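You operate a simulated robot arm through the tools that you are given. There is no shell and no other tool. Be economical: measure what you need, move in short steps, check, and stop when the job is done.

The job below is to be done with a simulated two-armed robot. You get a single attempt, and the scene is never put back.

Task
Mix the white bucket smooth with the mixer at the card's speed.
Fine: Shut the guard door and lower the head before you switch on; switch off before you raise the head.

It is judged by the outcome, as a careful person would: the job done as asked, and still so three seconds after it is handed in. It fails if anything else is knocked over, pushed out of place, dropped, spilled or broken.

Robot
Two 7-joint arms with two-finger parallel grippers on one trunk, on a base that drives. Base frame: it is fixed to the floor where the robot stands at the start and does not move with it; the origin is under the middle of the robot, x ahead of it, y to its left, z up. Units: mm, degrees, N and s.
The left shoulder is at the start at [70, 130, 1012], the right one opposite. Places, roughly: card [700, -900, 1000]; guard door [500, 0, 600]; mixer [1000, -100, 700]; mixer head [1000, -100, 1000]; mixer switch [1100, 100, 1000]; speed knob [1000, 100, 1000]. Payload 1.57 kg a hand.
The TCP of each hand is the grasp point between the finger pads, 30 mm short of the fingertips. In the tool frame z runs along the fingers and y along their closing line. The gripper opens to 80 mm. The fingers are 17 mm wide and 12 mm thick; the gripper's body (40 by 82 mm) begins 80 mm behind the TCP.
Orientation is that of the tool frame in the base frame, as [roll, pitch, yaw] about the fixed x, y, z axes, in that order (R = Rz(yaw) Ry(pitch) Rx(roll)). With the fingers straight down and closing along the base's y, the tool's x points along the base's -x, its y along +y and its z along -z.

Tools
- The arms move only by the tool nudge_tool. It takes "left_plan", "right_plan" or both (then of equal length, played together; a hand with none holds still); each is a list of rows, each an object (a shift or turn left out is 0, a gripper value left out holds the last) with "dr": the turn, a rotation vector about the base's x, y, z in degrees, a list of three; "dp": the shift along the base's x, y, z in mm, a list of three; "hand": the finger opening in mm, from 0 to 80. In form: [{"dr": [ax, ay, az], "dp": [x, y, z], "hand": hand}, ...]. A call has 1 to 12 rows; each row is the pose to reach, as a shift and turn from the pose commanded when the call began. Rows are played at 5 a second. More than 50 mm and 8.6 degrees between two rows, or a gripper value outside its range, and nothing of the call is played. A pose out of reach is approached as far as the arm can. The call stops where the force on the tool passes 60 N (or 10 N more than at its start, if that is more) or the arm is blocked; 0.2 s more then pass. The fingers move at their own pace (about 108 mm/s each) and stop on an object; they squeeze with about 37 N. The grip force told is the motor's: it shows also when the fingers shut on nothing. Time passes only in rows, and 0.2 s behind the last, so rows that repeat a pose let the fingers close. It gives the time, the measured TCP pose, the force on the tool (base axes), the opening and the grip force at its end, in the units of the frame above (readings bear some noise), with the torque about the TCP (base axes, N m) and any sound that the robot's microphone picked up.
- Cameras (640 x 400 px; columns grow to the right, rows downward): "scene" is now at [119.7, 23.4, 1214]; the picture's right is [0.32, -0.95, 0.00], its down [-0.76, -0.26, -0.59] and it looks along [0.56, 0.19, -0.81] (base axes); focal length 277 px, centre (320, 200). "left" rides on the left gripper at [72, 7, -122] in its tool frame; the picture's right is [-0.09, 1.00, 0.00], its down [-0.84, -0.08, -0.54] and it looks along [-0.54, -0.05, 0.84] (tool axes); focal length 238 px, centre (320, 200). "right" rides on the right gripper at [72, -7, -122] in its tool frame; the picture's right is [0.09, 1.00, 0.00], its down [-0.84, 0.08, -0.54] and it looks along [-0.54, 0.05, 0.84] (tool axes); focal length 238 px, centre (320, 200). There is no depth. A picture from a camera that has moved, and an enlarged one, comes with that camera's place and axes in the base frame and with its lens.
- grab_frame(camera): a new picture of that camera. It takes no simulated time.
- move_column(by): slides the trunk up (or, below 0, down) by that many mm; the arms and the scene camera ride with it, the base frame stays. It gives what a move gives, with no picture.
- steer(legs): drives the robot by 1 to 6 legs, each [ahead, left, turn to the left] in mm, mm and degrees, along the robot's own axes; the way and the turn of a leg run together, so that a leg with both is an arc; at most 1500 mm and 180 degrees a leg. The arms and the cameras ride along, it lands a little off, and it stops where it bumps. It gives what a move gives.
- pan_tilt(pan, tilt): turns the head with the scene camera to pan (to the left, within 86 degrees either way) and tilt (down, from -29 to 69), counted from straight ahead of the robot. It gives what a move gives.
- inspect(camera, box): a new picture of the part [left, top, right, bottom] of that camera's present view, enlarged. It takes no simulated time.
- finish_job(): hands the job in; it is judged then, once.

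Work in short steps. Places have to be worked out from the pictures, the camera data and where the tool is seen: move nearer, look again, correct. Check each grasp and each placing, and mend what went wrong. You have 120 turns and 108 pictures in all, those below and enlarged ones among them. Open the grippers and draw the arms clear of the work before you hand the job in, unless the task says otherwise; then end with one line.

The tools are called after "Request:" as a command line: name --argument value ..., lists and objects as JSON in quotes. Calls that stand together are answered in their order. nudge_tool: Moves the arms, as the interface text tells. Its arguments: {"type":"object","properties":{"left_plan":{"type":"array"},"right_plan":{"type":"array"}},"required":[]} The other tools are called the same way: move_column (by) slides the trunk up or down; steer (legs) drives the base; pan_tilt (pan, tilt) turns the head that bears the scene camera; grab_frame (camera) takes a picture; inspect (camera, box) takes an enlarged picture of a part of a camera's view; finish_job () hands the job in.

At the start:

```text
clock: 0.0
left_ee_pos: [366.7, 223.3, 959.9]
left_ee_rot: [-179.9, -0.1, -179.8]
left_contact_force: [-0.3, -0.7, 0.5]
left_moment: [0.0, 0.05, -0.01]
left_opening: 80.0
left_grip_force: 0.0
right_ee_pos: [372.6, -73.3, 948.6]
right_ee_rot: [179.9, 0.1, 180.0]
right_contact_force: [0.8, 0.1, 0.1]
right_moment: [0.0, 0.01, -0.04]
right_opening: 79.9
right_grip_force: 0.1
trunk travel left (down, up): [-650.0, 290.0]
robot x, y, heading: [2.8, 1.1, -0.0]
head pan, tilt: [18.6, 53.7]
```

scene: 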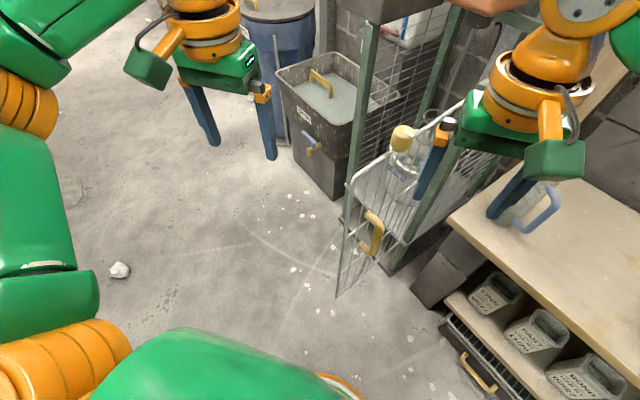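
right: 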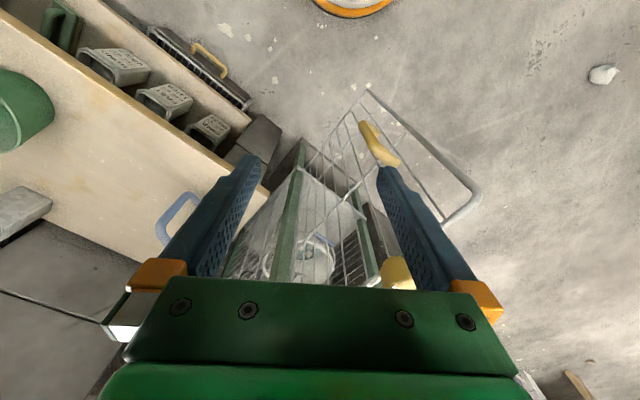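
left: 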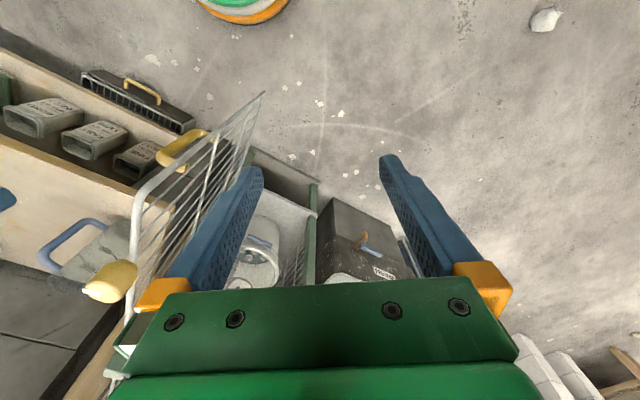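

The mixer is ahead, partly hidden by the arms, and its guard door stands open. I'll raise the head's view to see the whole mixer and look toward the card.

Request:
pan_tilt --pan -5 --tilt 25

Request:
grab_frame --camera "scene"

Request:
pan_tilt --pan -52 --tilt 15

Request:
grab_frame --camera "scene"

```text
clock: 0.9
left_ee_pos: [366.4, 223.8, 960.5]
left_ee_rot: [-179.9, 0.0, -179.9]
left_contact_force: [-0.8, 0.5, 0.6]
left_moment: [-0.02, -0.03, 0.01]
left_opening: 79.9
left_grip_force: 0.0
right_ee_pos: [371.2, -74.1, 948.6]
right_ee_rot: [179.9, 0.1, -180.0]
right_contact_force: [-0.7, -1.3, -1.1]
right_moment: [-0.01, -0.02, -0.03]
right_opening: 80.1
right_grip_force: 0.1
trunk travel left (down, up): [-650.0, 290.0]
robot x, y, heading: [-0.1, 0.3, -0.1]
head pan, tilt: [-5.0, 25.0]
```

```text
104 pictures are left
camera scene: at [141.9, -7.9, 1256.2], right [-0.09, -1.0, 0.0], down [-0.42, 0.04, -0.91], along [0.9, -0.08, -0.42], focal length 277 px, centre (320, 200)
```

scene: 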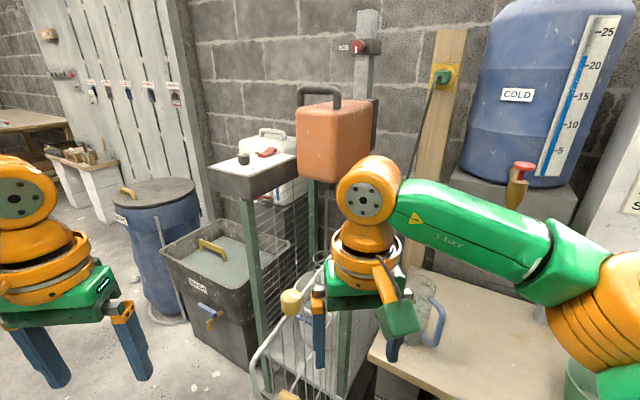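

```text
clock: 2.1
left_ee_pos: [366.4, 223.0, 959.9]
left_ee_rot: [-179.9, 0.0, -179.9]
left_contact_force: [-0.6, -0.3, 0.5]
left_moment: [0.0, 0.03, 0.0]
left_opening: 80.1
left_grip_force: 0.2
right_ee_pos: [371.8, -75.0, 948.2]
right_ee_rot: [179.9, -0.1, -179.9]
right_contact_force: [0.7, 0.1, 0.3]
right_moment: [0.01, -0.01, 0.0]
right_opening: 80.1
right_grip_force: 0.0
trunk travel left (down, up): [-650.0, 290.0]
robot x, y, heading: [-1.2, -4.3, 0.2]
head pan, tilt: [-52.0, 15.0]
```

```text
103 pictures are left
camera scene: at [107.7, -73.6, 1272.5], right [-0.79, -0.62, 0.0], down [-0.16, 0.2, -0.97], along [0.6, -0.76, -0.26], focal length 277 px, centre (320, 200)
```

scene: 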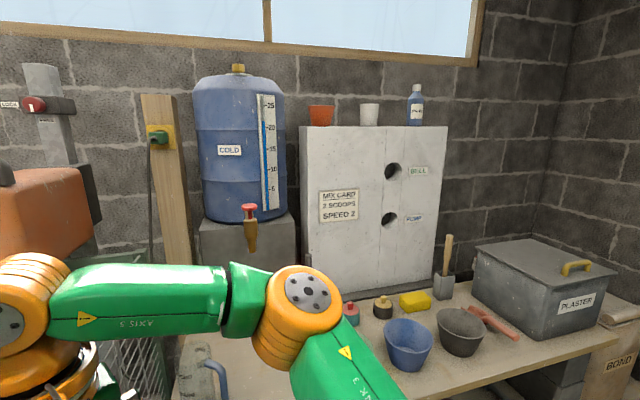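

The card seems to read speed 2; I'll zoom to confirm and enlarge the mixer's controls.

Request:
inspect --camera "scene" --box '[300, 170, 380, 230]'

Request:
pan_tilt --pan -5 --tilt 25

Request:
inspect --camera "scene" --box '[190, 0, 470, 175]'

Request:
inspect --camera "scene" --box '[200, 140, 460, 400]'

```text
6.67 times, centred on (340, 200) of scene
camera zoom: at [107.7, -73.6, 1272.5], right [-0.79, -0.62, 0.0], down [-0.16, 0.2, -0.97], along [0.6, -0.76, -0.26], focal length 1848 px, centre (187, 200)
```

zoom: 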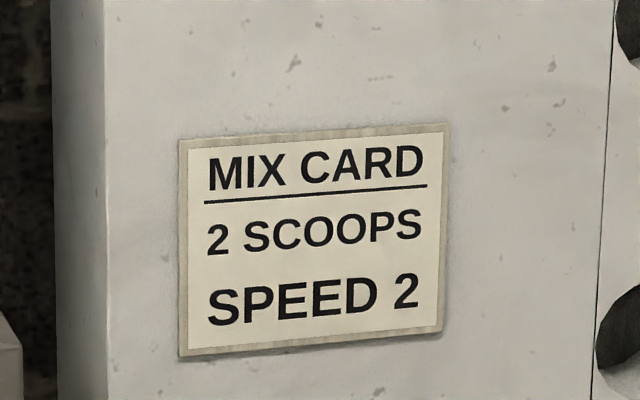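

```text
clock: 3.2
left_ee_pos: [365.7, 223.5, 960.3]
left_ee_rot: [-179.9, 0.0, -179.8]
left_contact_force: [-0.3, -0.4, -0.5]
left_moment: [-0.02, 0.01, -0.03]
left_opening: 80.1
left_grip_force: 0.1
right_ee_pos: [371.7, -74.5, 948.4]
right_ee_rot: [180.0, 0.0, -180.0]
right_contact_force: [0.0, 0.6, -0.2]
right_moment: [0.05, -0.01, 0.03]
right_opening: 79.9
right_grip_force: 0.1
trunk travel left (down, up): [-650.0, 290.0]
robot x, y, heading: [2.2, 0.3, 0.1]
head pan, tilt: [-5.0, 25.0]
```

```text
2.29 times, centred on (330, 88) of scene
camera zoom: at [141.9, -8.2, 1256.3], right [-0.09, -1.0, 0.0], down [-0.42, 0.04, -0.91], along [0.9, -0.08, -0.42], focal length 634 px, centre (297, 457)
```

zoom: 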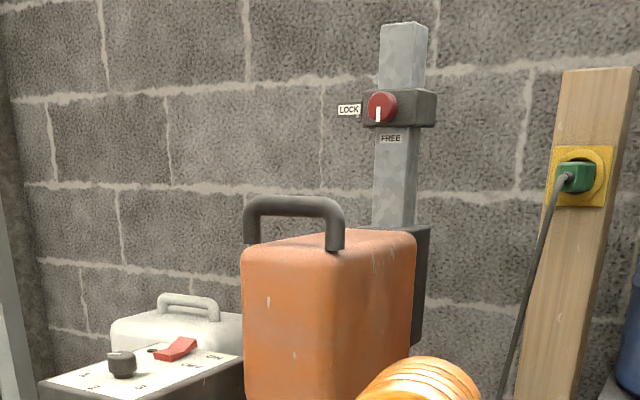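

```text
1.54 times, centred on (330, 270) of scene
camera zoom: at [141.9, -8.2, 1256.3], right [-0.09, -1.0, 0.0], down [-0.42, 0.04, -0.91], along [0.9, -0.08, -0.42], focal length 427 px, centre (305, 92)
```

zoom: 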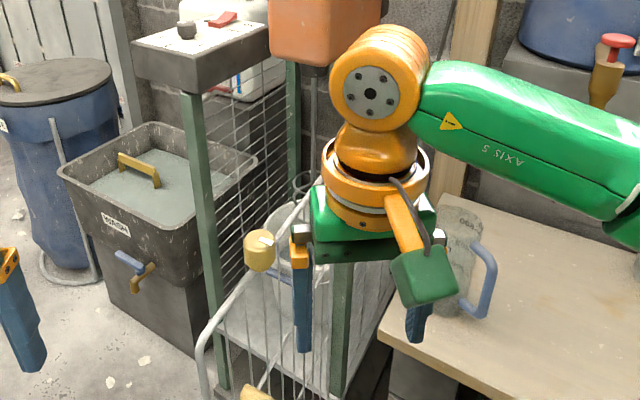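

Card says speed 2. I need a clean view of the mixer; I'll slide the robot to the left, then look back at it.

Request:
steer --legs '[[-100, 350, 0]]'

Request:
pan_tilt --pan -30 --tilt 35

Request:
grab_frame --camera "scene"

```text
clock: 5.6
left_ee_pos: [266.8, 576.7, 959.4]
left_ee_rot: [-180.0, -0.1, -179.8]
left_contact_force: [0.5, -1.2, -0.3]
left_moment: [0.01, -0.02, -0.04]
left_opening: 79.7
left_grip_force: 0.0
right_ee_pos: [271.3, 279.4, 948.6]
right_ee_rot: [180.0, 0.0, -179.9]
right_contact_force: [-0.2, -0.2, -1.0]
right_moment: [-0.02, 0.04, 0.02]
right_opening: 79.9
right_grip_force: 0.0
trunk travel left (down, up): [-650.0, 290.0]
robot x, y, heading: [-98.2, 356.3, 0.1]
head pan, tilt: [-5.0, 25.0]
```

```text
clock: 6.5
left_ee_pos: [266.4, 577.1, 959.1]
left_ee_rot: [-179.9, 0.1, -179.8]
left_contact_force: [-0.2, -0.3, -0.4]
left_moment: [-0.01, 0.02, -0.03]
left_opening: 80.2
left_grip_force: 0.1
right_ee_pos: [270.9, 278.4, 948.0]
right_ee_rot: [179.9, 0.0, -179.9]
right_contact_force: [-0.6, -0.4, 0.0]
right_moment: [0.0, 0.03, 0.02]
right_opening: 80.0
right_grip_force: 0.0
trunk travel left (down, up): [-650.0, 290.0]
robot x, y, heading: [-99.2, 349.2, 0.2]
head pan, tilt: [-30.0, 35.0]
```

```text
99 pictures are left
camera scene: at [26.1, 308.6, 1240.5], right [-0.5, -0.87, 0.0], down [-0.5, 0.29, -0.82], along [0.71, -0.41, -0.57], focal length 277 px, centre (320, 200)
```

scene: 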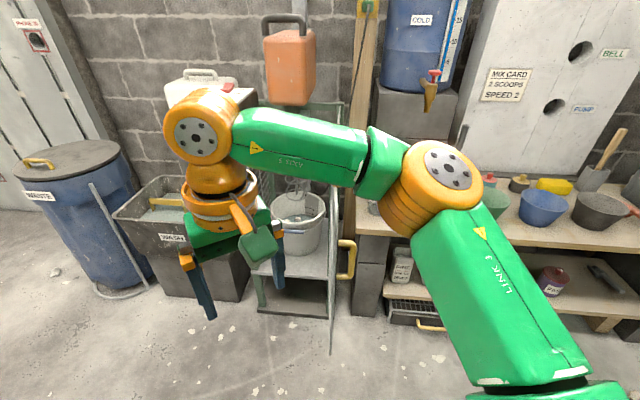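

The right arm blocks the mixer. I'll turn the robot so that the mixer lies between the two hands.

Request:
steer --legs '[[0, 0, -24]]'

Request:
pan_tilt --pan 0 --tilt 30

Request:
grab_frame --camera "scene"

Request:
inspect --camera "scene" --box '[220, 40, 420, 165]'

Request:
inspect --camera "scene" --box '[200, 150, 440, 300]'

```text
clock: 8.1
left_ee_pos: [325.6, 407.9, 959.9]
left_ee_rot: [-179.9, 0.0, 156.1]
left_contact_force: [-0.2, -0.3, 0.3]
left_moment: [-0.01, -0.02, -0.02]
left_opening: 79.9
left_grip_force: 0.0
right_ee_pos: [209.5, 135.0, 949.2]
right_ee_rot: [179.8, -0.1, 156.0]
right_contact_force: [0.7, 0.8, -0.1]
right_moment: [0.0, 0.02, 0.0]
right_opening: 80.0
right_grip_force: 0.1
trunk travel left (down, up): [-650.0, 290.0]
robot x, y, heading: [-104.0, 352.8, -24.1]
head pan, tilt: [-30.0, 35.0]
```

```text
clock: 9.1
left_ee_pos: [326.1, 407.7, 959.7]
left_ee_rot: [-179.9, 0.0, 156.1]
left_contact_force: [-0.9, 0.2, -0.1]
left_moment: [-0.01, 0.01, 0.02]
left_opening: 80.0
left_grip_force: 0.0
right_ee_pos: [207.9, 132.7, 948.4]
right_ee_rot: [180.0, 0.1, 156.0]
right_contact_force: [-0.5, -0.2, -0.4]
right_moment: [0.03, 0.0, -0.02]
right_opening: 80.2
right_grip_force: 0.1
trunk travel left (down, up): [-650.0, 290.0]
robot x, y, heading: [-99.3, 351.3, -24.0]
head pan, tilt: [0.0, 30.0]
```

```text
98 pictures are left
camera scene: at [28.0, 295.1, 1248.3], right [-0.41, -0.91, 0.0], down [-0.46, 0.2, -0.87], along [0.79, -0.35, -0.5], focal length 277 px, centre (320, 200)
```

scene: 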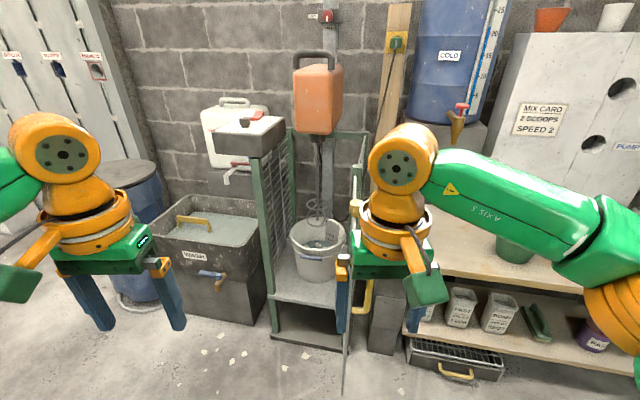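

```text
3.20 times, centred on (320, 102) of scene
camera zoom: at [28.0, 295.1, 1248.3], right [-0.41, -0.91, 0.0], down [-0.46, 0.2, -0.87], along [0.79, -0.35, -0.5], focal length 887 px, centre (320, 512)
```

zoom: 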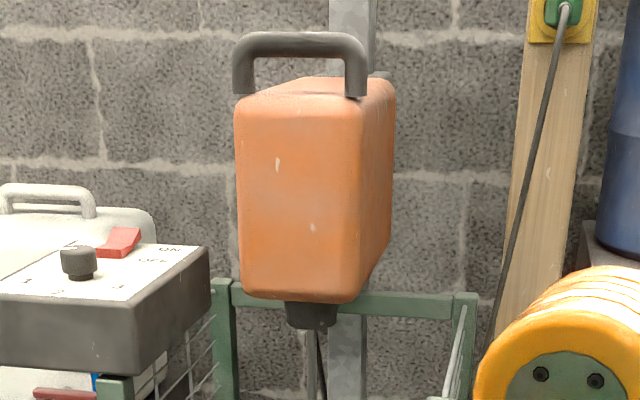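

```text
2.67 times, centred on (320, 225) of scene
camera zoom: at [28.0, 295.1, 1248.3], right [-0.41, -0.91, 0.0], down [-0.46, 0.2, -0.87], along [0.79, -0.35, -0.5], focal length 739 px, centre (320, 133)
```

zoom: 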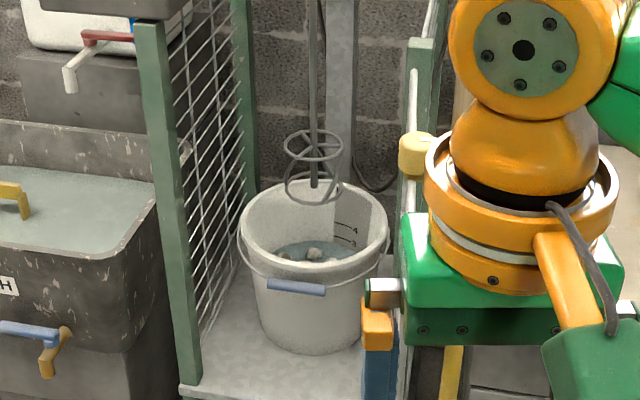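

The white bucket with lumpy mix is on the platform below the whisk, door hinged on the right post and open toward me. I'll go to a viewpoint in front of the mixer for the door and the lock knob.

Request:
steer --legs '[[0, 0, 24], [-100, -400, 0]]'

Request:
pan_tilt --pan 5 --tilt 30

Request:
grab_frame --camera "scene"

Request:
inspect --camera "scene" --box '[220, 180, 420, 350]'

Request:
inspect --camera "scene" --box '[240, 20, 400, 120]'

```text
clock: 12.8
left_ee_pos: [166.8, 180.1, 960.3]
left_ee_rot: [-179.9, 0.0, -179.6]
left_contact_force: [0.2, -0.2, 0.0]
left_moment: [0.0, 0.01, 0.01]
left_opening: 80.0
left_grip_force: 0.1
right_ee_pos: [171.7, -117.4, 948.7]
right_ee_rot: [179.8, 0.0, -179.9]
right_contact_force: [0.8, 0.2, 0.3]
right_moment: [0.03, -0.02, 0.0]
right_opening: 79.8
right_grip_force: 0.0
trunk travel left (down, up): [-650.0, 290.0]
robot x, y, heading: [-202.5, -45.1, -0.0]
head pan, tilt: [0.0, 30.0]
```

```text
clock: 13.5
left_ee_pos: [166.1, 179.6, 960.8]
left_ee_rot: [-179.8, 0.0, -179.6]
left_contact_force: [-0.2, -0.1, 0.0]
left_moment: [0.02, -0.01, 0.0]
left_opening: 79.9
left_grip_force: 0.0
right_ee_pos: [170.4, -116.9, 949.8]
right_ee_rot: [179.9, -0.1, -179.8]
right_contact_force: [0.8, -0.9, 0.7]
right_moment: [0.04, 0.01, 0.02]
right_opening: 79.7
right_grip_force: 0.1
trunk travel left (down, up): [-650.0, 290.0]
robot x, y, heading: [-200.0, -43.1, 0.2]
head pan, tilt: [5.0, 30.0]
```

```text
95 pictures are left
camera scene: at [-60.5, -36.9, 1248.3], right [0.09, -1.0, 0.0], down [-0.5, -0.05, -0.87], along [0.86, 0.08, -0.5], focal length 277 px, centre (320, 200)
```

scene: 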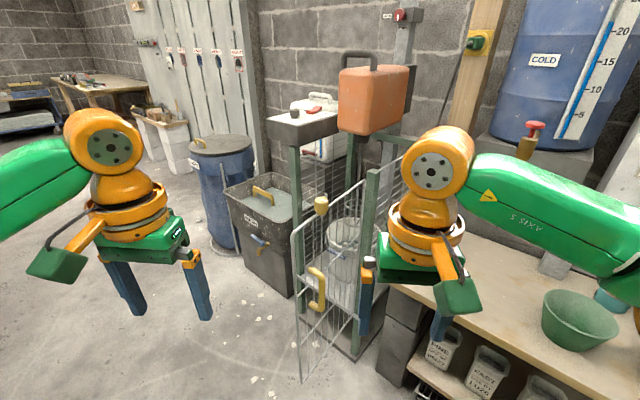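

```text
2.35 times, centred on (320, 265) of scene
camera zoom: at [-60.5, -36.9, 1248.3], right [0.09, -1.0, 0.0], down [-0.5, -0.05, -0.87], along [0.86, 0.08, -0.5], focal length 652 px, centre (320, 47)
```

zoom: 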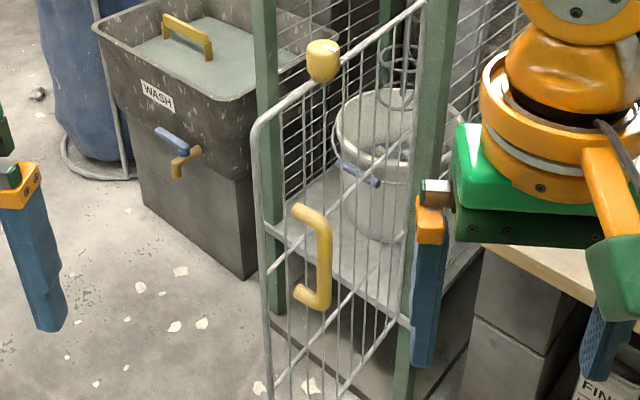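

```text
4.00 times, centred on (320, 70) of scene
camera zoom: at [-60.5, -36.9, 1248.3], right [0.09, -1.0, 0.0], down [-0.5, -0.05, -0.87], along [0.86, 0.08, -0.5], focal length 1109 px, centre (320, 720)
```

zoom: 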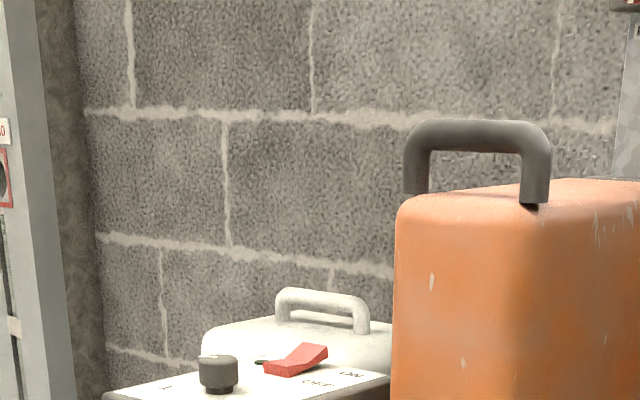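

From triangulation: cage is yawed about 30° (front faces −x,+y), hinge post ≈(689,−120), left post ≈(835,133), head ≈(914,−80), knob ≈(963,152,1017), switch ≈(1059,88,1010). I need to check if the bucket is centred under the whisk, so I raise the trunk and look in from the front side.

Request:
move_column --by 285

Request:
steer --legs '[[0, 445, 0], [270, 0, 0], [0, 0, -30]]'

Request:
pan_tilt --pan 0 --tilt 42

Request:
grab_frame --camera "scene"

```text
clock: 16.4
left_ee_pos: [165.7, 180.3, 1245.4]
left_ee_rot: [-179.9, 0.0, -179.6]
left_contact_force: [0.1, -0.3, -0.1]
left_moment: [0.0, 0.0, -0.04]
left_opening: 80.0
left_grip_force: 0.1
right_ee_pos: [170.2, -117.6, 1233.4]
right_ee_rot: [179.9, -0.1, -179.7]
right_contact_force: [0.6, 0.7, -0.2]
right_moment: [0.0, -0.01, 0.01]
right_opening: 79.7
right_grip_force: 0.0
trunk travel left (down, up): [-935.0, 5.0]
robot x, y, heading: [-202.1, -45.5, 0.1]
head pan, tilt: [5.0, 30.0]
```

```text
clock: 22.1
left_ee_pos: [498.9, 413.3, 1244.9]
left_ee_rot: [-180.0, 0.0, 150.3]
left_contact_force: [-0.2, -0.2, 0.7]
left_moment: [-0.02, -0.02, 0.01]
left_opening: 79.7
left_grip_force: 0.1
right_ee_pos: [354.2, 152.5, 1234.5]
right_ee_rot: [180.0, 0.2, 150.1]
right_contact_force: [1.0, -0.1, -1.1]
right_moment: [0.03, 0.02, 0.03]
right_opening: 80.0
right_grip_force: 0.1
trunk travel left (down, up): [-935.0, 5.0]
robot x, y, heading: [67.9, 402.7, -29.8]
head pan, tilt: [5.0, 30.0]
```

```text
clock: 22.8
left_ee_pos: [498.1, 412.0, 1244.2]
left_ee_rot: [-179.9, 0.0, 150.3]
left_contact_force: [0.9, -0.5, 0.3]
left_moment: [-0.03, -0.04, 0.04]
left_opening: 80.0
left_grip_force: 0.1
right_ee_pos: [352.9, 153.7, 1233.4]
right_ee_rot: [179.9, 0.1, 150.2]
right_contact_force: [-0.7, 0.5, 0.0]
right_moment: [0.0, -0.01, -0.01]
right_opening: 80.0
right_grip_force: 0.1
trunk travel left (down, up): [-935.0, 5.0]
robot x, y, heading: [70.2, 398.0, -30.0]
head pan, tilt: [0.0, 42.0]
```

```text
92 pictures are left
camera scene: at [184.4, 334.6, 1515.1], right [-0.5, -0.87, 0.0], down [-0.58, 0.33, -0.74], along [0.65, -0.37, -0.67], focal length 277 px, centre (320, 200)
```

scene: 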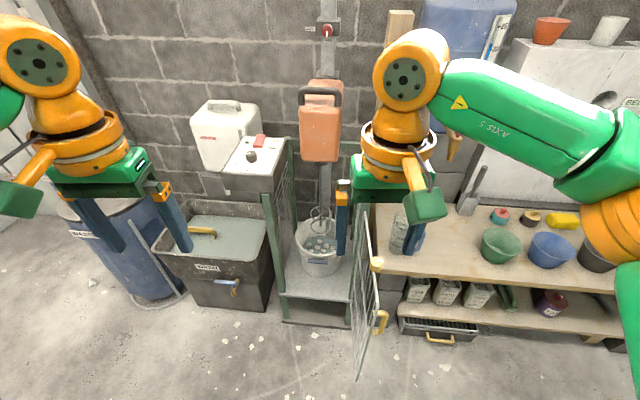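

Good view. I enlarge the controls, the bucket, and the column knob.

Request:
inspect --camera "scene" --box '[215, 125, 295, 175]'

Request:
inspect --camera "scene" --box '[260, 190, 380, 290]'

Request:
inspect --camera "scene" --box '[280, 10, 360, 60]'

```text
8.00 times, centred on (255, 150) of scene
camera zoom: at [184.4, 334.6, 1515.1], right [-0.5, -0.87, 0.0], down [-0.58, 0.33, -0.74], along [0.65, -0.37, -0.67], focal length 2218 px, centre (840, 600)
```

zoom: 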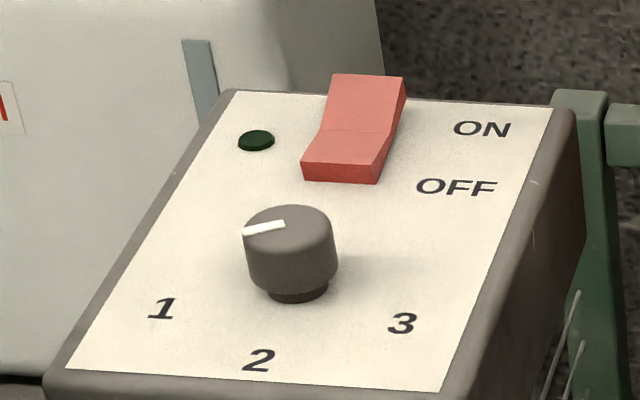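

```text
4.00 times, centred on (320, 240) of scene
camera zoom: at [184.4, 334.6, 1515.1], right [-0.5, -0.87, 0.0], down [-0.58, 0.33, -0.74], along [0.65, -0.37, -0.67], focal length 1109 px, centre (320, 40)
```

zoom: 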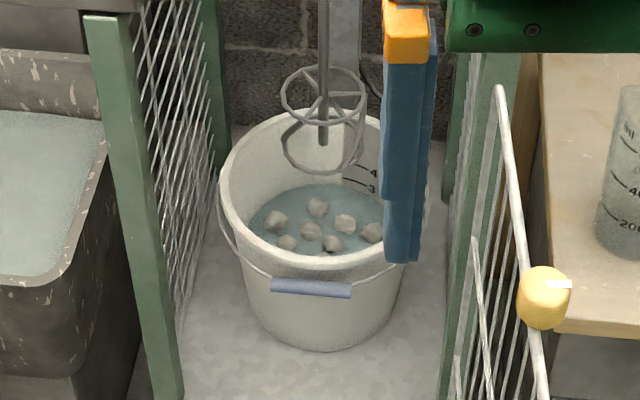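

```text
8.00 times, centred on (320, 35) of scene
camera zoom: at [184.4, 334.6, 1515.1], right [-0.5, -0.87, 0.0], down [-0.58, 0.33, -0.74], along [0.65, -0.37, -0.67], focal length 2218 px, centre (320, 1520)
```

zoom: 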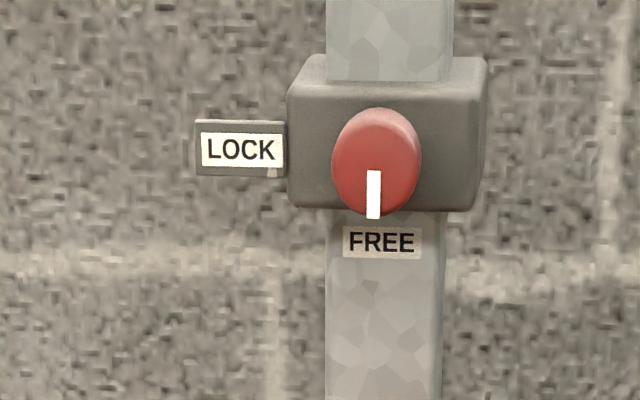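

Column knob is on FREE, speed knob pointer is at the left (off-mark), 2 is toward the front face (90° counter-clockwise). Bucket lies coaxial with the whisk within error. First the door: I bring the right hand above the yellow ball knob on its top rail.

Request:
steer --legs '[[100, -60, 0]]'

Request:
nudge_tool --right_plan '[{"dp": [35, -23, 0]}, {"dp": [70, -46, 0]}, {"dp": [70, -46, -40]}, {"dp": [70, -46, -80]}]'

Request:
grab_frame --camera "right"

Request:
grab_frame --camera "scene"

```text
clock: 24.0
left_ee_pos: [553.6, 320.3, 1245.8]
left_ee_rot: [-179.8, 0.3, 150.4]
left_contact_force: [-1.3, -0.4, 0.6]
left_moment: [-0.02, 0.02, 0.0]
left_opening: 80.0
left_grip_force: 0.1
right_ee_pos: [408.7, 59.7, 1235.8]
right_ee_rot: [-180.0, 0.4, 150.4]
right_contact_force: [-0.6, 0.5, -0.1]
right_moment: [-0.03, -0.04, 0.01]
right_opening: 80.0
right_grip_force: 0.0
trunk travel left (down, up): [-935.0, 5.0]
robot x, y, heading: [125.7, 299.3, -29.5]
head pan, tilt: [0.0, 42.0]
```

```text
clock: 25.0
left_ee_pos: [554.9, 310.7, 1244.6]
left_ee_rot: [179.9, -0.1, 150.5]
left_contact_force: [0.6, 0.2, -0.3]
left_moment: [0.0, 0.01, 0.01]
left_opening: 80.3
left_grip_force: 0.1
right_ee_pos: [480.9, 6.6, 1153.9]
right_ee_rot: [179.8, 0.0, 150.3]
right_contact_force: [-0.3, 0.7, 0.5]
right_moment: [-0.02, -0.02, 0.0]
right_opening: 80.1
right_grip_force: 0.0
trunk travel left (down, up): [-935.0, 5.0]
robot x, y, heading: [125.2, 305.1, -29.4]
head pan, tilt: [0.0, 42.0]
```

```text
88 pictures are left
camera right: at [415.9, 36.4, 1274.5], right [0.41, 0.91, 0.0], down [0.76, -0.35, 0.54], along [0.5, -0.22, -0.84], focal length 238 px, centre (320, 200)
```

right: 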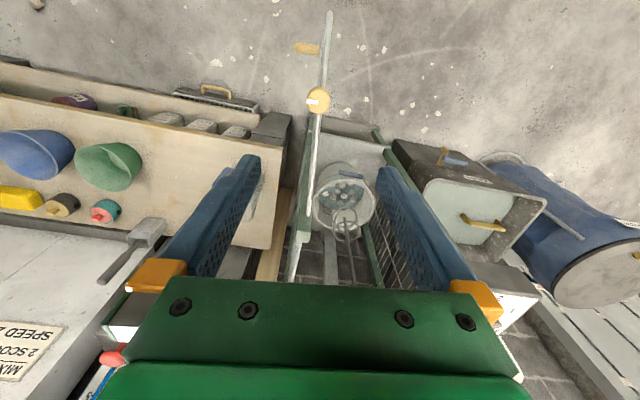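

```text
87 pictures are left
camera scene: at [242.5, 230.9, 1514.8], right [-0.49, -0.87, 0.0], down [-0.58, 0.33, -0.74], along [0.65, -0.37, -0.67], focal length 277 px, centre (320, 200)
```

scene: 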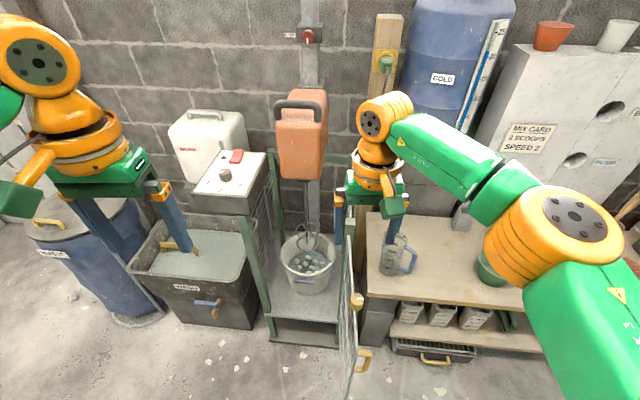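

The wrist view confirms the ball at about (473, 9, 924), door radius there ≈252 mm from the hinge. I align the hand over it and lower the trunk.

Request:
nudge_tool --right_plan '[{"dp": [-8, 2, 0]}, {"dp": [-8, 2, 0]}]'

Request:
move_column --by -170

Request:
grab_frame --camera "right"

```text
clock: 25.6
left_ee_pos: [555.2, 312.4, 1244.5]
left_ee_rot: [-180.0, 0.0, 150.5]
left_contact_force: [-0.2, 0.1, 0.0]
left_moment: [0.03, 0.01, -0.04]
left_opening: 80.0
left_grip_force: 0.2
right_ee_pos: [474.0, 9.8, 1155.0]
right_ee_rot: [179.8, 0.0, 150.3]
right_contact_force: [0.2, 0.6, -0.1]
right_moment: [0.02, 0.0, 0.01]
right_opening: 80.1
right_grip_force: 0.0
trunk travel left (down, up): [-935.0, 5.0]
robot x, y, heading: [131.7, 302.8, -29.6]
head pan, tilt: [0.0, 42.0]
```

```text
clock: 27.5
left_ee_pos: [555.8, 314.7, 1074.2]
left_ee_rot: [-179.9, 0.1, 150.5]
left_contact_force: [0.4, -0.5, -1.6]
left_moment: [0.0, 0.0, -0.02]
left_opening: 80.1
left_grip_force: 0.1
right_ee_pos: [474.8, 10.6, 983.9]
right_ee_rot: [179.9, 0.0, 150.3]
right_contact_force: [0.0, -0.5, -0.1]
right_moment: [-0.01, -0.01, 0.04]
right_opening: 80.3
right_grip_force: 0.0
trunk travel left (down, up): [-765.0, 175.0]
robot x, y, heading: [124.7, 301.7, -29.4]
head pan, tilt: [0.0, 42.0]
```

```text
86 pictures are left
camera right: at [408.7, 41.6, 1105.5], right [0.41, 0.91, 0.0], down [0.76, -0.35, 0.54], along [0.5, -0.22, -0.84], focal length 238 px, centre (320, 200)
```

right: 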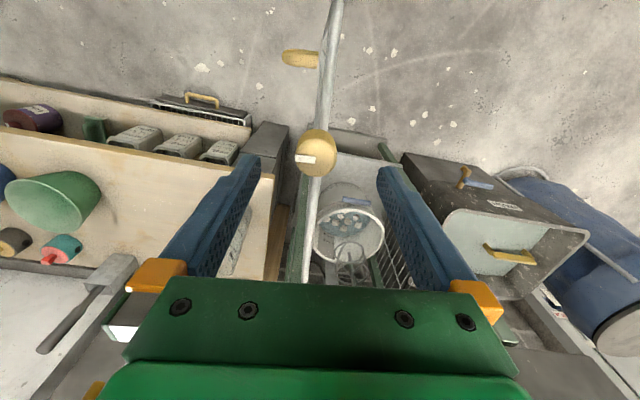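

Ball is between the fingers in plan. Lower to straddle it, then cage it loosely.

Request:
nudge_tool --right_plan '[{"dp": [-1, 0, -30]}, {"dp": [-1, 0, -58]}, {"dp": [-1, 0, -58], "hand": 46}, {"dp": [-1, 0, -58], "hand": 46}, {"dp": [-1, 0, -58], "hand": 46}]'

Request:
grab_frame --camera "right"

```text
clock: 28.7
left_ee_pos: [556.3, 315.0, 1075.5]
left_ee_rot: [-179.8, 0.1, 150.5]
left_contact_force: [1.1, -0.2, -0.2]
left_moment: [0.03, 0.0, 0.04]
left_opening: 80.1
left_grip_force: 0.1
right_ee_pos: [472.3, 12.9, 928.2]
right_ee_rot: [179.8, 0.0, 150.4]
right_contact_force: [-0.1, 0.4, -0.1]
right_moment: [0.01, -0.02, -0.01]
right_opening: 46.3
right_grip_force: 0.1
trunk travel left (down, up): [-765.0, 175.0]
robot x, y, heading: [125.3, 302.5, -29.8]
head pan, tilt: [0.0, 42.0]
```

```text
85 pictures are left
camera right: at [406.7, 42.5, 1048.6], right [0.41, 0.91, 0.0], down [0.76, -0.35, 0.54], along [0.5, -0.22, -0.84], focal length 238 px, centre (320, 200)
```

right: 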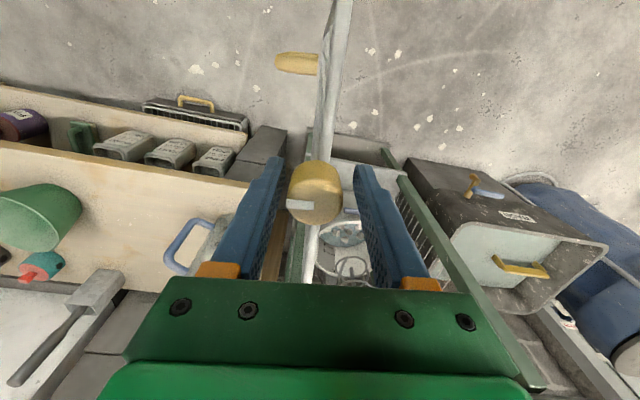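

Ball sits between the fingers. I swing the door along its arc about the hinge, first 48°, turning the hand along.

Request:
nudge_tool --right_plan '[{"dp": [20, 29, 0], "dr": [0, 0, -8]}, {"dp": [44, 54, 0], "dr": [0, 0, -16]}, {"dp": [71, 77, 0], "dr": [0, 0, -24]}, {"dp": [102, 95, 0], "dr": [0, 0, -32]}, {"dp": [134, 108, 0], "dr": [0, 0, -40]}, {"dp": [168, 118, 0], "dr": [0, 0, -48]}]'

Request:
grab_frame --camera "right"

Request:
grab_frame --camera "scene"

```text
clock: 30.1
left_ee_pos: [556.4, 315.7, 1075.5]
left_ee_rot: [-179.9, 0.0, 150.4]
left_contact_force: [-0.2, 0.1, 0.6]
left_moment: [0.0, 0.0, 0.02]
left_opening: 80.0
left_grip_force: 0.0
right_ee_pos: [501.7, 131.7, 922.2]
right_ee_rot: [179.9, 0.2, 105.3]
right_contact_force: [-0.3, 0.8, -0.4]
right_moment: [-0.02, -0.03, -0.02]
right_opening: 45.8
right_grip_force: 0.1
right hand out of reach, approached as far as the arm can: row 3, 4, 5, 6
trunk travel left (down, up): [-765.0, 175.0]
robot x, y, heading: [126.0, 302.6, -29.4]
head pan, tilt: [0.0, 42.0]
```

```text
84 pictures are left
camera right: at [476.3, 200.8, 1042.2], right [0.94, 0.35, 0.0], down [0.29, -0.78, 0.55], along [0.19, -0.51, -0.84], focal length 238 px, centre (320, 200)
```

right: 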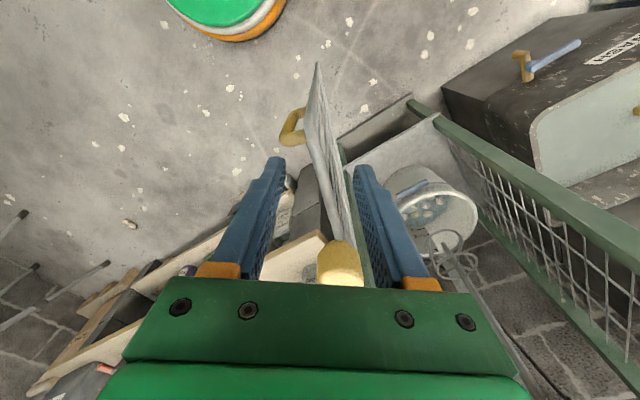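

```text
83 pictures are left
camera scene: at [241.9, 236.4, 1345.2], right [-0.49, -0.87, 0.0], down [-0.58, 0.33, -0.74], along [0.65, -0.37, -0.67], focal length 277 px, centre (320, 200)
```

scene: 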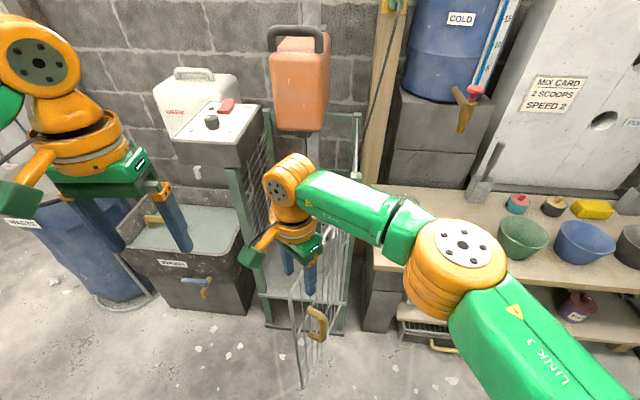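

The door moved 22° and the hand still straddles the rail; the arm hit its reach limit, so I continue the arc by driving the base.

Request:
steer --legs '[[76, 87, 0], [60, 34, 0]]'

Request:
grab_frame --camera "right"

Request:
grab_frame --camera "scene"

```text
clock: 32.0
left_ee_pos: [729.6, 351.7, 1077.4]
left_ee_rot: [179.9, 0.3, 150.4]
left_contact_force: [0.1, -0.7, 0.3]
left_moment: [0.0, -0.04, -0.01]
left_opening: 79.9
left_grip_force: 0.1
right_ee_pos: [675.7, 166.3, 923.5]
right_ee_rot: [179.7, 0.3, 105.2]
right_contact_force: [-1.1, 0.0, -0.2]
right_moment: [-0.01, -0.03, 0.01]
right_opening: 46.2
right_grip_force: 0.1
trunk travel left (down, up): [-765.0, 175.0]
robot x, y, heading: [303.6, 337.6, -29.9]
head pan, tilt: [0.0, 42.0]
```

```text
82 pictures are left
camera right: at [650.3, 237.0, 1043.5], right [0.94, 0.35, 0.01], down [0.29, -0.79, 0.55], along [0.2, -0.51, -0.84], focal length 238 px, centre (320, 200)
```

right: 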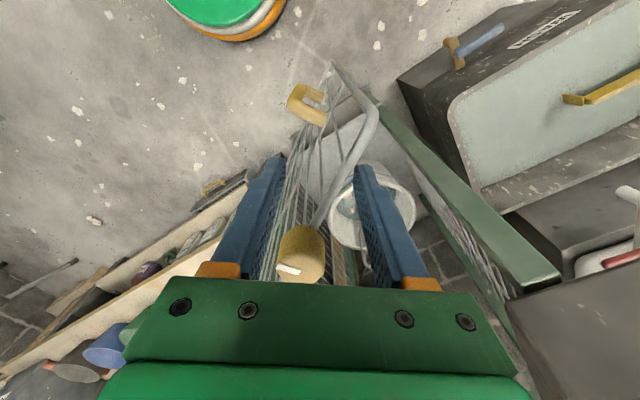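

```text
81 pictures are left
camera scene: at [414.6, 272.8, 1345.6], right [-0.5, -0.87, 0.0], down [-0.58, 0.33, -0.75], along [0.65, -0.37, -0.67], focal length 277 px, centre (320, 200)
```

scene: 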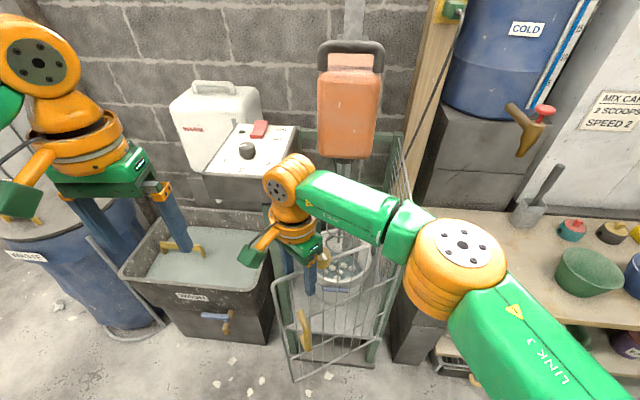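

The door is around half shut (≈92°, needs ≈60°). The inner finger would meet the left post at the end, so I lift out, close the fingers, go to the outer side of the rail and push from there.

Request:
nudge_tool --right_plan '[{"dp": [0, 0, 45]}, {"dp": [0, 0, 75], "hand": 0}, {"dp": [-30, -30, 75], "hand": 0}, {"dp": [-45, -66, 75]}, {"dp": [-45, -66, 40]}, {"dp": [-45, -66, 0]}, {"dp": [-45, -66, -30]}]'

Request:
grab_frame --camera "right"

```text
clock: 33.6
left_ee_pos: [734.1, 351.7, 1075.1]
left_ee_rot: [-180.0, 0.1, 150.5]
left_contact_force: [0.6, 0.4, 0.3]
left_moment: [0.0, -0.02, -0.01]
left_opening: 80.1
left_grip_force: 0.2
right_ee_pos: [633.0, 102.1, 893.5]
right_ee_rot: [179.8, 0.1, 105.3]
right_contact_force: [-0.2, -0.4, -0.1]
right_moment: [-0.03, 0.01, 0.01]
right_opening: 0.2
right_grip_force: 21.4
trunk travel left (down, up): [-765.0, 175.0]
robot x, y, heading: [304.8, 340.3, -29.8]
head pan, tilt: [0.0, 42.0]
```

```text
80 pictures are left
camera right: at [607.6, 171.2, 1013.4], right [0.94, 0.35, 0.0], down [0.29, -0.79, 0.54], along [0.19, -0.51, -0.84], focal length 238 px, centre (320, 200)
```

right: 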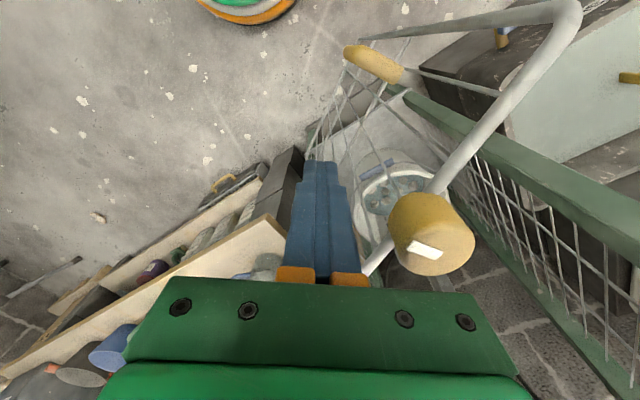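

Fingers are on the outer side of the rail. I drive forward to push the door on.

Request:
steer --legs '[[105, 36, 0]]'

Request:
grab_frame --camera "right"

Request:
grab_frame --camera "scene"

```text
clock: 34.8
left_ee_pos: [839.1, 331.2, 1076.1]
left_ee_rot: [-180.0, 0.2, 150.3]
left_contact_force: [-0.4, 0.6, 0.6]
left_moment: [0.0, -0.02, 0.03]
left_opening: 80.0
left_grip_force: 0.1
right_ee_pos: [738.7, 82.0, 892.6]
right_ee_rot: [179.8, 0.3, 105.3]
right_contact_force: [0.4, -0.5, -0.2]
right_moment: [-0.01, 0.01, -0.01]
right_opening: 0.0
right_grip_force: 21.3
trunk travel left (down, up): [-765.0, 175.0]
robot x, y, heading: [415.1, 319.1, -29.6]
head pan, tilt: [0.0, 42.0]
```

```text
79 pictures are left
camera right: at [713.9, 151.6, 1014.6], right [0.94, 0.35, 0.0], down [0.29, -0.78, 0.55], along [0.19, -0.51, -0.84], focal length 238 px, centre (320, 200)
```

right: 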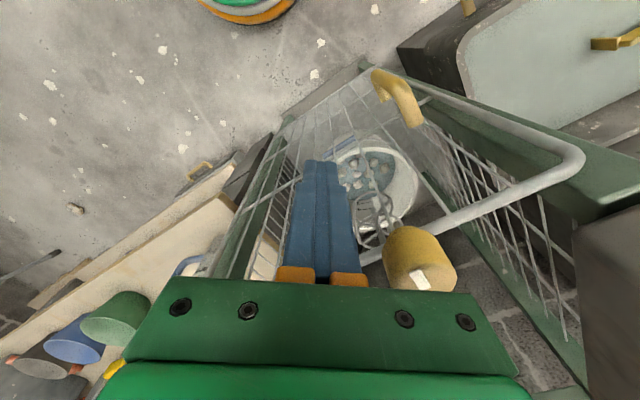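

```text
78 pictures are left
camera scene: at [525.8, 253.0, 1345.3], right [-0.5, -0.87, 0.0], down [-0.58, 0.33, -0.74], along [0.65, -0.37, -0.67], focal length 277 px, centre (320, 200)
```

scene: 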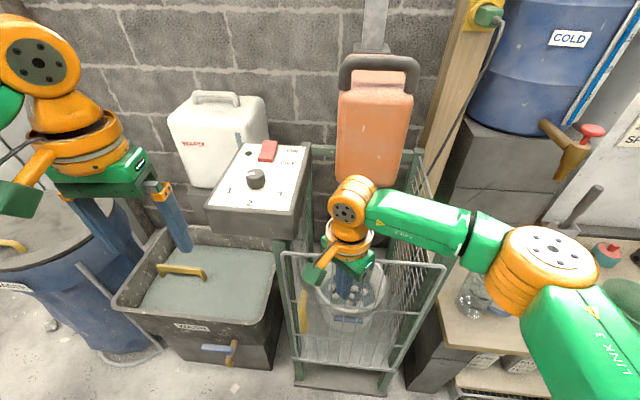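

Almost shut. I'll press further with the arm in small steps until it stops.

Request:
nudge_tool --right_plan '[{"dp": [8, -5, 0]}, {"dp": [17, -10, 0]}, {"dp": [26, -15, 0]}, {"dp": [35, -20, 0]}]'

Request:
grab_frame --camera "right"

Request:
grab_frame --camera "scene"

```text
clock: 35.8
left_ee_pos: [830.0, 337.5, 1078.3]
left_ee_rot: [-179.9, 0.6, 150.3]
left_contact_force: [0.3, -0.2, -0.3]
left_moment: [0.0, 0.0, 0.03]
left_opening: 79.8
left_grip_force: 0.0
right_ee_pos: [764.8, 69.0, 896.4]
right_ee_rot: [179.9, 0.3, 105.5]
right_contact_force: [-39.9, 22.2, -21.9]
right_moment: [-0.09, -0.05, 0.1]
right_opening: 0.1
right_grip_force: 21.4
trunk travel left (down, up): [-765.0, 175.0]
robot x, y, heading: [412.9, 320.2, -29.8]
head pan, tilt: [0.0, 42.0]
```

```text
77 pictures are left
camera right: at [739.9, 137.9, 1017.5], right [0.94, 0.35, 0.0], down [0.3, -0.78, 0.55], along [0.19, -0.51, -0.84], focal length 238 px, centre (320, 200)
```

right: 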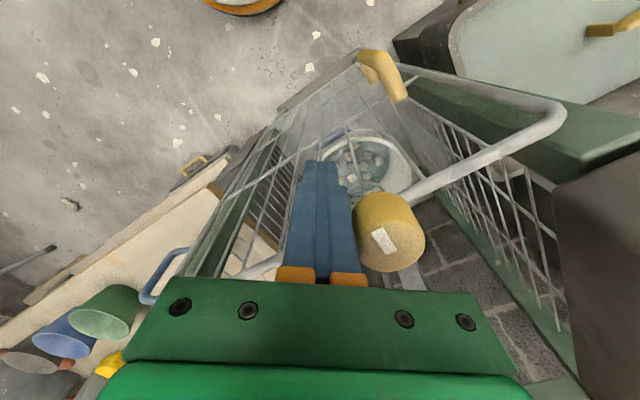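

```text
76 pictures are left
camera scene: at [515.1, 260.2, 1346.1], right [-0.5, -0.87, 0.0], down [-0.57, 0.33, -0.75], along [0.65, -0.37, -0.66], focal length 277 px, centre (320, 200)
```

scene: 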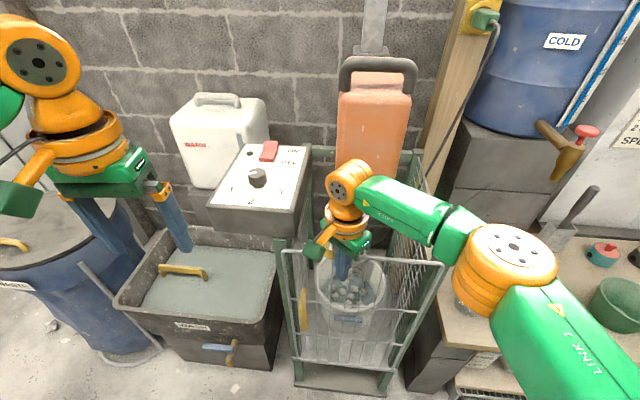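

Force rose to ~45 N and the door lies against both posts: shut. I back off, lift the hand and look to confirm.

Request:
nudge_tool --right_plan '[{"dp": [-30, 17, 0]}, {"dp": [-60, 35, 0]}, {"dp": [-60, 35, 50]}, {"dp": [-60, 35, 100]}, {"dp": [-80, 30, 150]}]'

Request:
steer --legs '[[-120, 0, 0]]'

Request:
grab_frame --camera "scene"

Request:
inspect --camera "scene" --box '[220, 180, 420, 380]'

```text
refused: row 5 steps farther than a row can; nothing moved
```

```text
clock: 37.0
left_ee_pos: [739.4, 388.9, 1073.3]
left_ee_rot: [-180.0, -0.2, 150.3]
left_contact_force: [0.2, 0.1, -0.3]
left_moment: [0.0, 0.01, 0.0]
left_opening: 80.1
left_grip_force: 0.1
right_ee_pos: [671.1, 120.2, 894.1]
right_ee_rot: [-180.0, 0.1, 105.2]
right_contact_force: [0.5, -0.6, -0.4]
right_moment: [0.02, -0.05, 0.01]
right_opening: 0.0
right_grip_force: 21.2
trunk travel left (down, up): [-765.0, 175.0]
robot x, y, heading: [309.1, 374.2, -29.9]
head pan, tilt: [0.0, 42.0]
```

```text
75 pictures are left
camera scene: at [425.7, 311.1, 1344.7], right [-0.5, -0.87, 0.0], down [-0.58, 0.33, -0.74], along [0.64, -0.37, -0.67], focal length 277 px, centre (320, 200)
```

scene: 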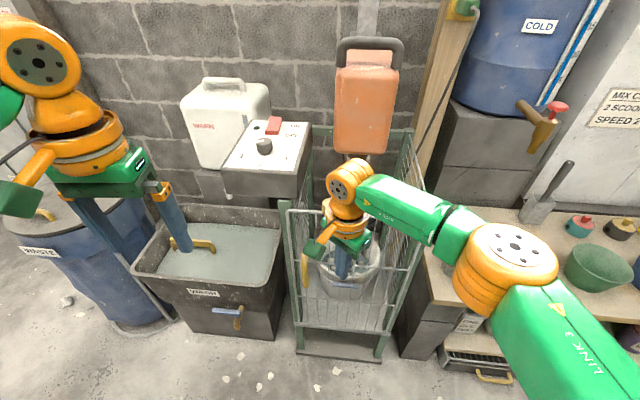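

```text
2.00 times, centred on (320, 280) of scene
camera zoom: at [425.7, 311.1, 1344.7], right [-0.5, -0.87, 0.0], down [-0.58, 0.33, -0.74], along [0.64, -0.37, -0.67], focal length 554 px, centre (320, 40)
```

zoom: 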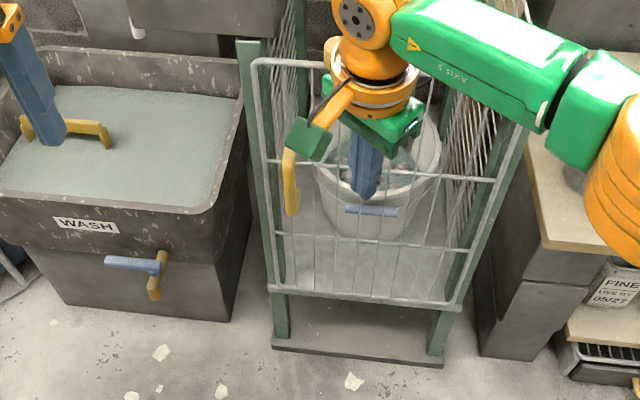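

Door confirmed shut. Next I lift everything clear, turn the right hand so its fingers will close across the head's handle bar, and retract before driving closer.

Request:
move_column --by 174

Request:
nudge_tool --right_plan '[{"dp": [-10, 6, 30], "dr": [0, 0, -8], "hand": 80}, {"dp": [-25, 14, 60], "dr": [0, 0, -16]}, {"dp": [-40, 23, 90], "dr": [0, 0, -24]}, {"dp": [-55, 32, 115], "dr": [0, 0, -32]}, {"dp": [-70, 40, 140], "dr": [0, 0, -40]}, {"dp": [-87, 50, 150], "dr": [0, 0, -45]}]'

Request:
nudge_tool --right_plan '[{"dr": [-4, -6.9, 0], "dp": [0, 0, 0]}, {"dr": [-8, -13.8, 0]}, {"dr": [-12, -20.7, 0]}, {"dr": [-16, -27.6, 0]}, {"dr": [-18, -31.2, 0]}]'

Request:
grab_frame --camera "scene"

```text
clock: 38.9
left_ee_pos: [736.2, 390.6, 1249.8]
left_ee_rot: [-179.9, -0.1, 150.1]
left_contact_force: [0.2, 0.0, -0.1]
left_moment: [0.0, -0.02, 0.01]
left_opening: 80.0
left_grip_force: 0.1
right_ee_pos: [671.3, 121.7, 1066.7]
right_ee_rot: [179.9, 0.3, 105.2]
right_contact_force: [0.8, 0.0, 0.1]
right_moment: [-0.04, -0.02, 0.0]
right_opening: 0.0
right_grip_force: 21.6
trunk travel left (down, up): [-939.0, 1.0]
robot x, y, heading: [308.0, 380.2, -29.8]
head pan, tilt: [0.0, 42.0]
```

```text
clock: 40.3
left_ee_pos: [737.4, 390.4, 1249.6]
left_ee_rot: [-179.9, 0.1, 150.2]
left_contact_force: [-1.3, -0.7, -0.8]
left_moment: [0.04, 0.0, -0.01]
left_opening: 80.1
left_grip_force: 0.1
right_ee_pos: [581.3, 172.2, 1219.8]
right_ee_rot: [179.8, 0.3, 60.2]
right_contact_force: [0.0, 0.0, 0.5]
right_moment: [0.0, 0.03, 0.0]
right_opening: 80.0
right_grip_force: 0.1
trunk travel left (down, up): [-939.0, 1.0]
robot x, y, heading: [307.8, 375.5, -29.8]
head pan, tilt: [0.0, 42.0]
```

```text
clock: 41.5
left_ee_pos: [736.8, 390.9, 1248.3]
left_ee_rot: [-179.9, 0.1, 150.2]
left_contact_force: [0.0, -0.3, -0.7]
left_moment: [-0.01, -0.01, -0.03]
left_opening: 80.1
left_grip_force: 0.1
right_ee_pos: [583.6, 172.4, 1217.6]
right_ee_rot: [143.8, 0.3, 60.0]
right_contact_force: [-0.7, 0.2, 1.0]
right_moment: [0.02, -0.03, -0.02]
right_opening: 80.1
right_grip_force: 0.0
trunk travel left (down, up): [-939.0, 1.0]
robot x, y, heading: [307.0, 378.1, -29.8]
head pan, tilt: [0.0, 42.0]
```

```text
73 pictures are left
camera scene: at [423.4, 312.6, 1519.0], right [-0.5, -0.87, 0.0], down [-0.58, 0.33, -0.74], along [0.64, -0.37, -0.67], focal length 277 px, centre (320, 200)
```

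scene: 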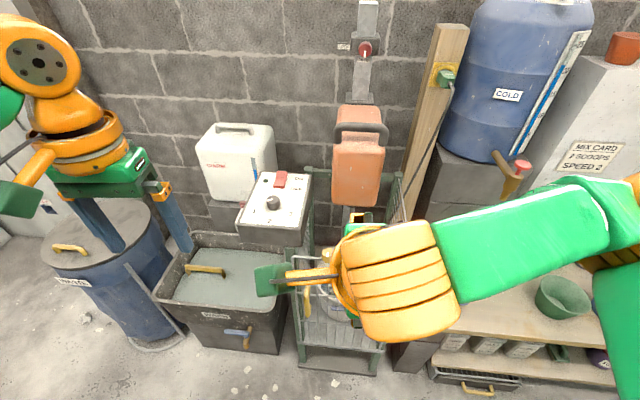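

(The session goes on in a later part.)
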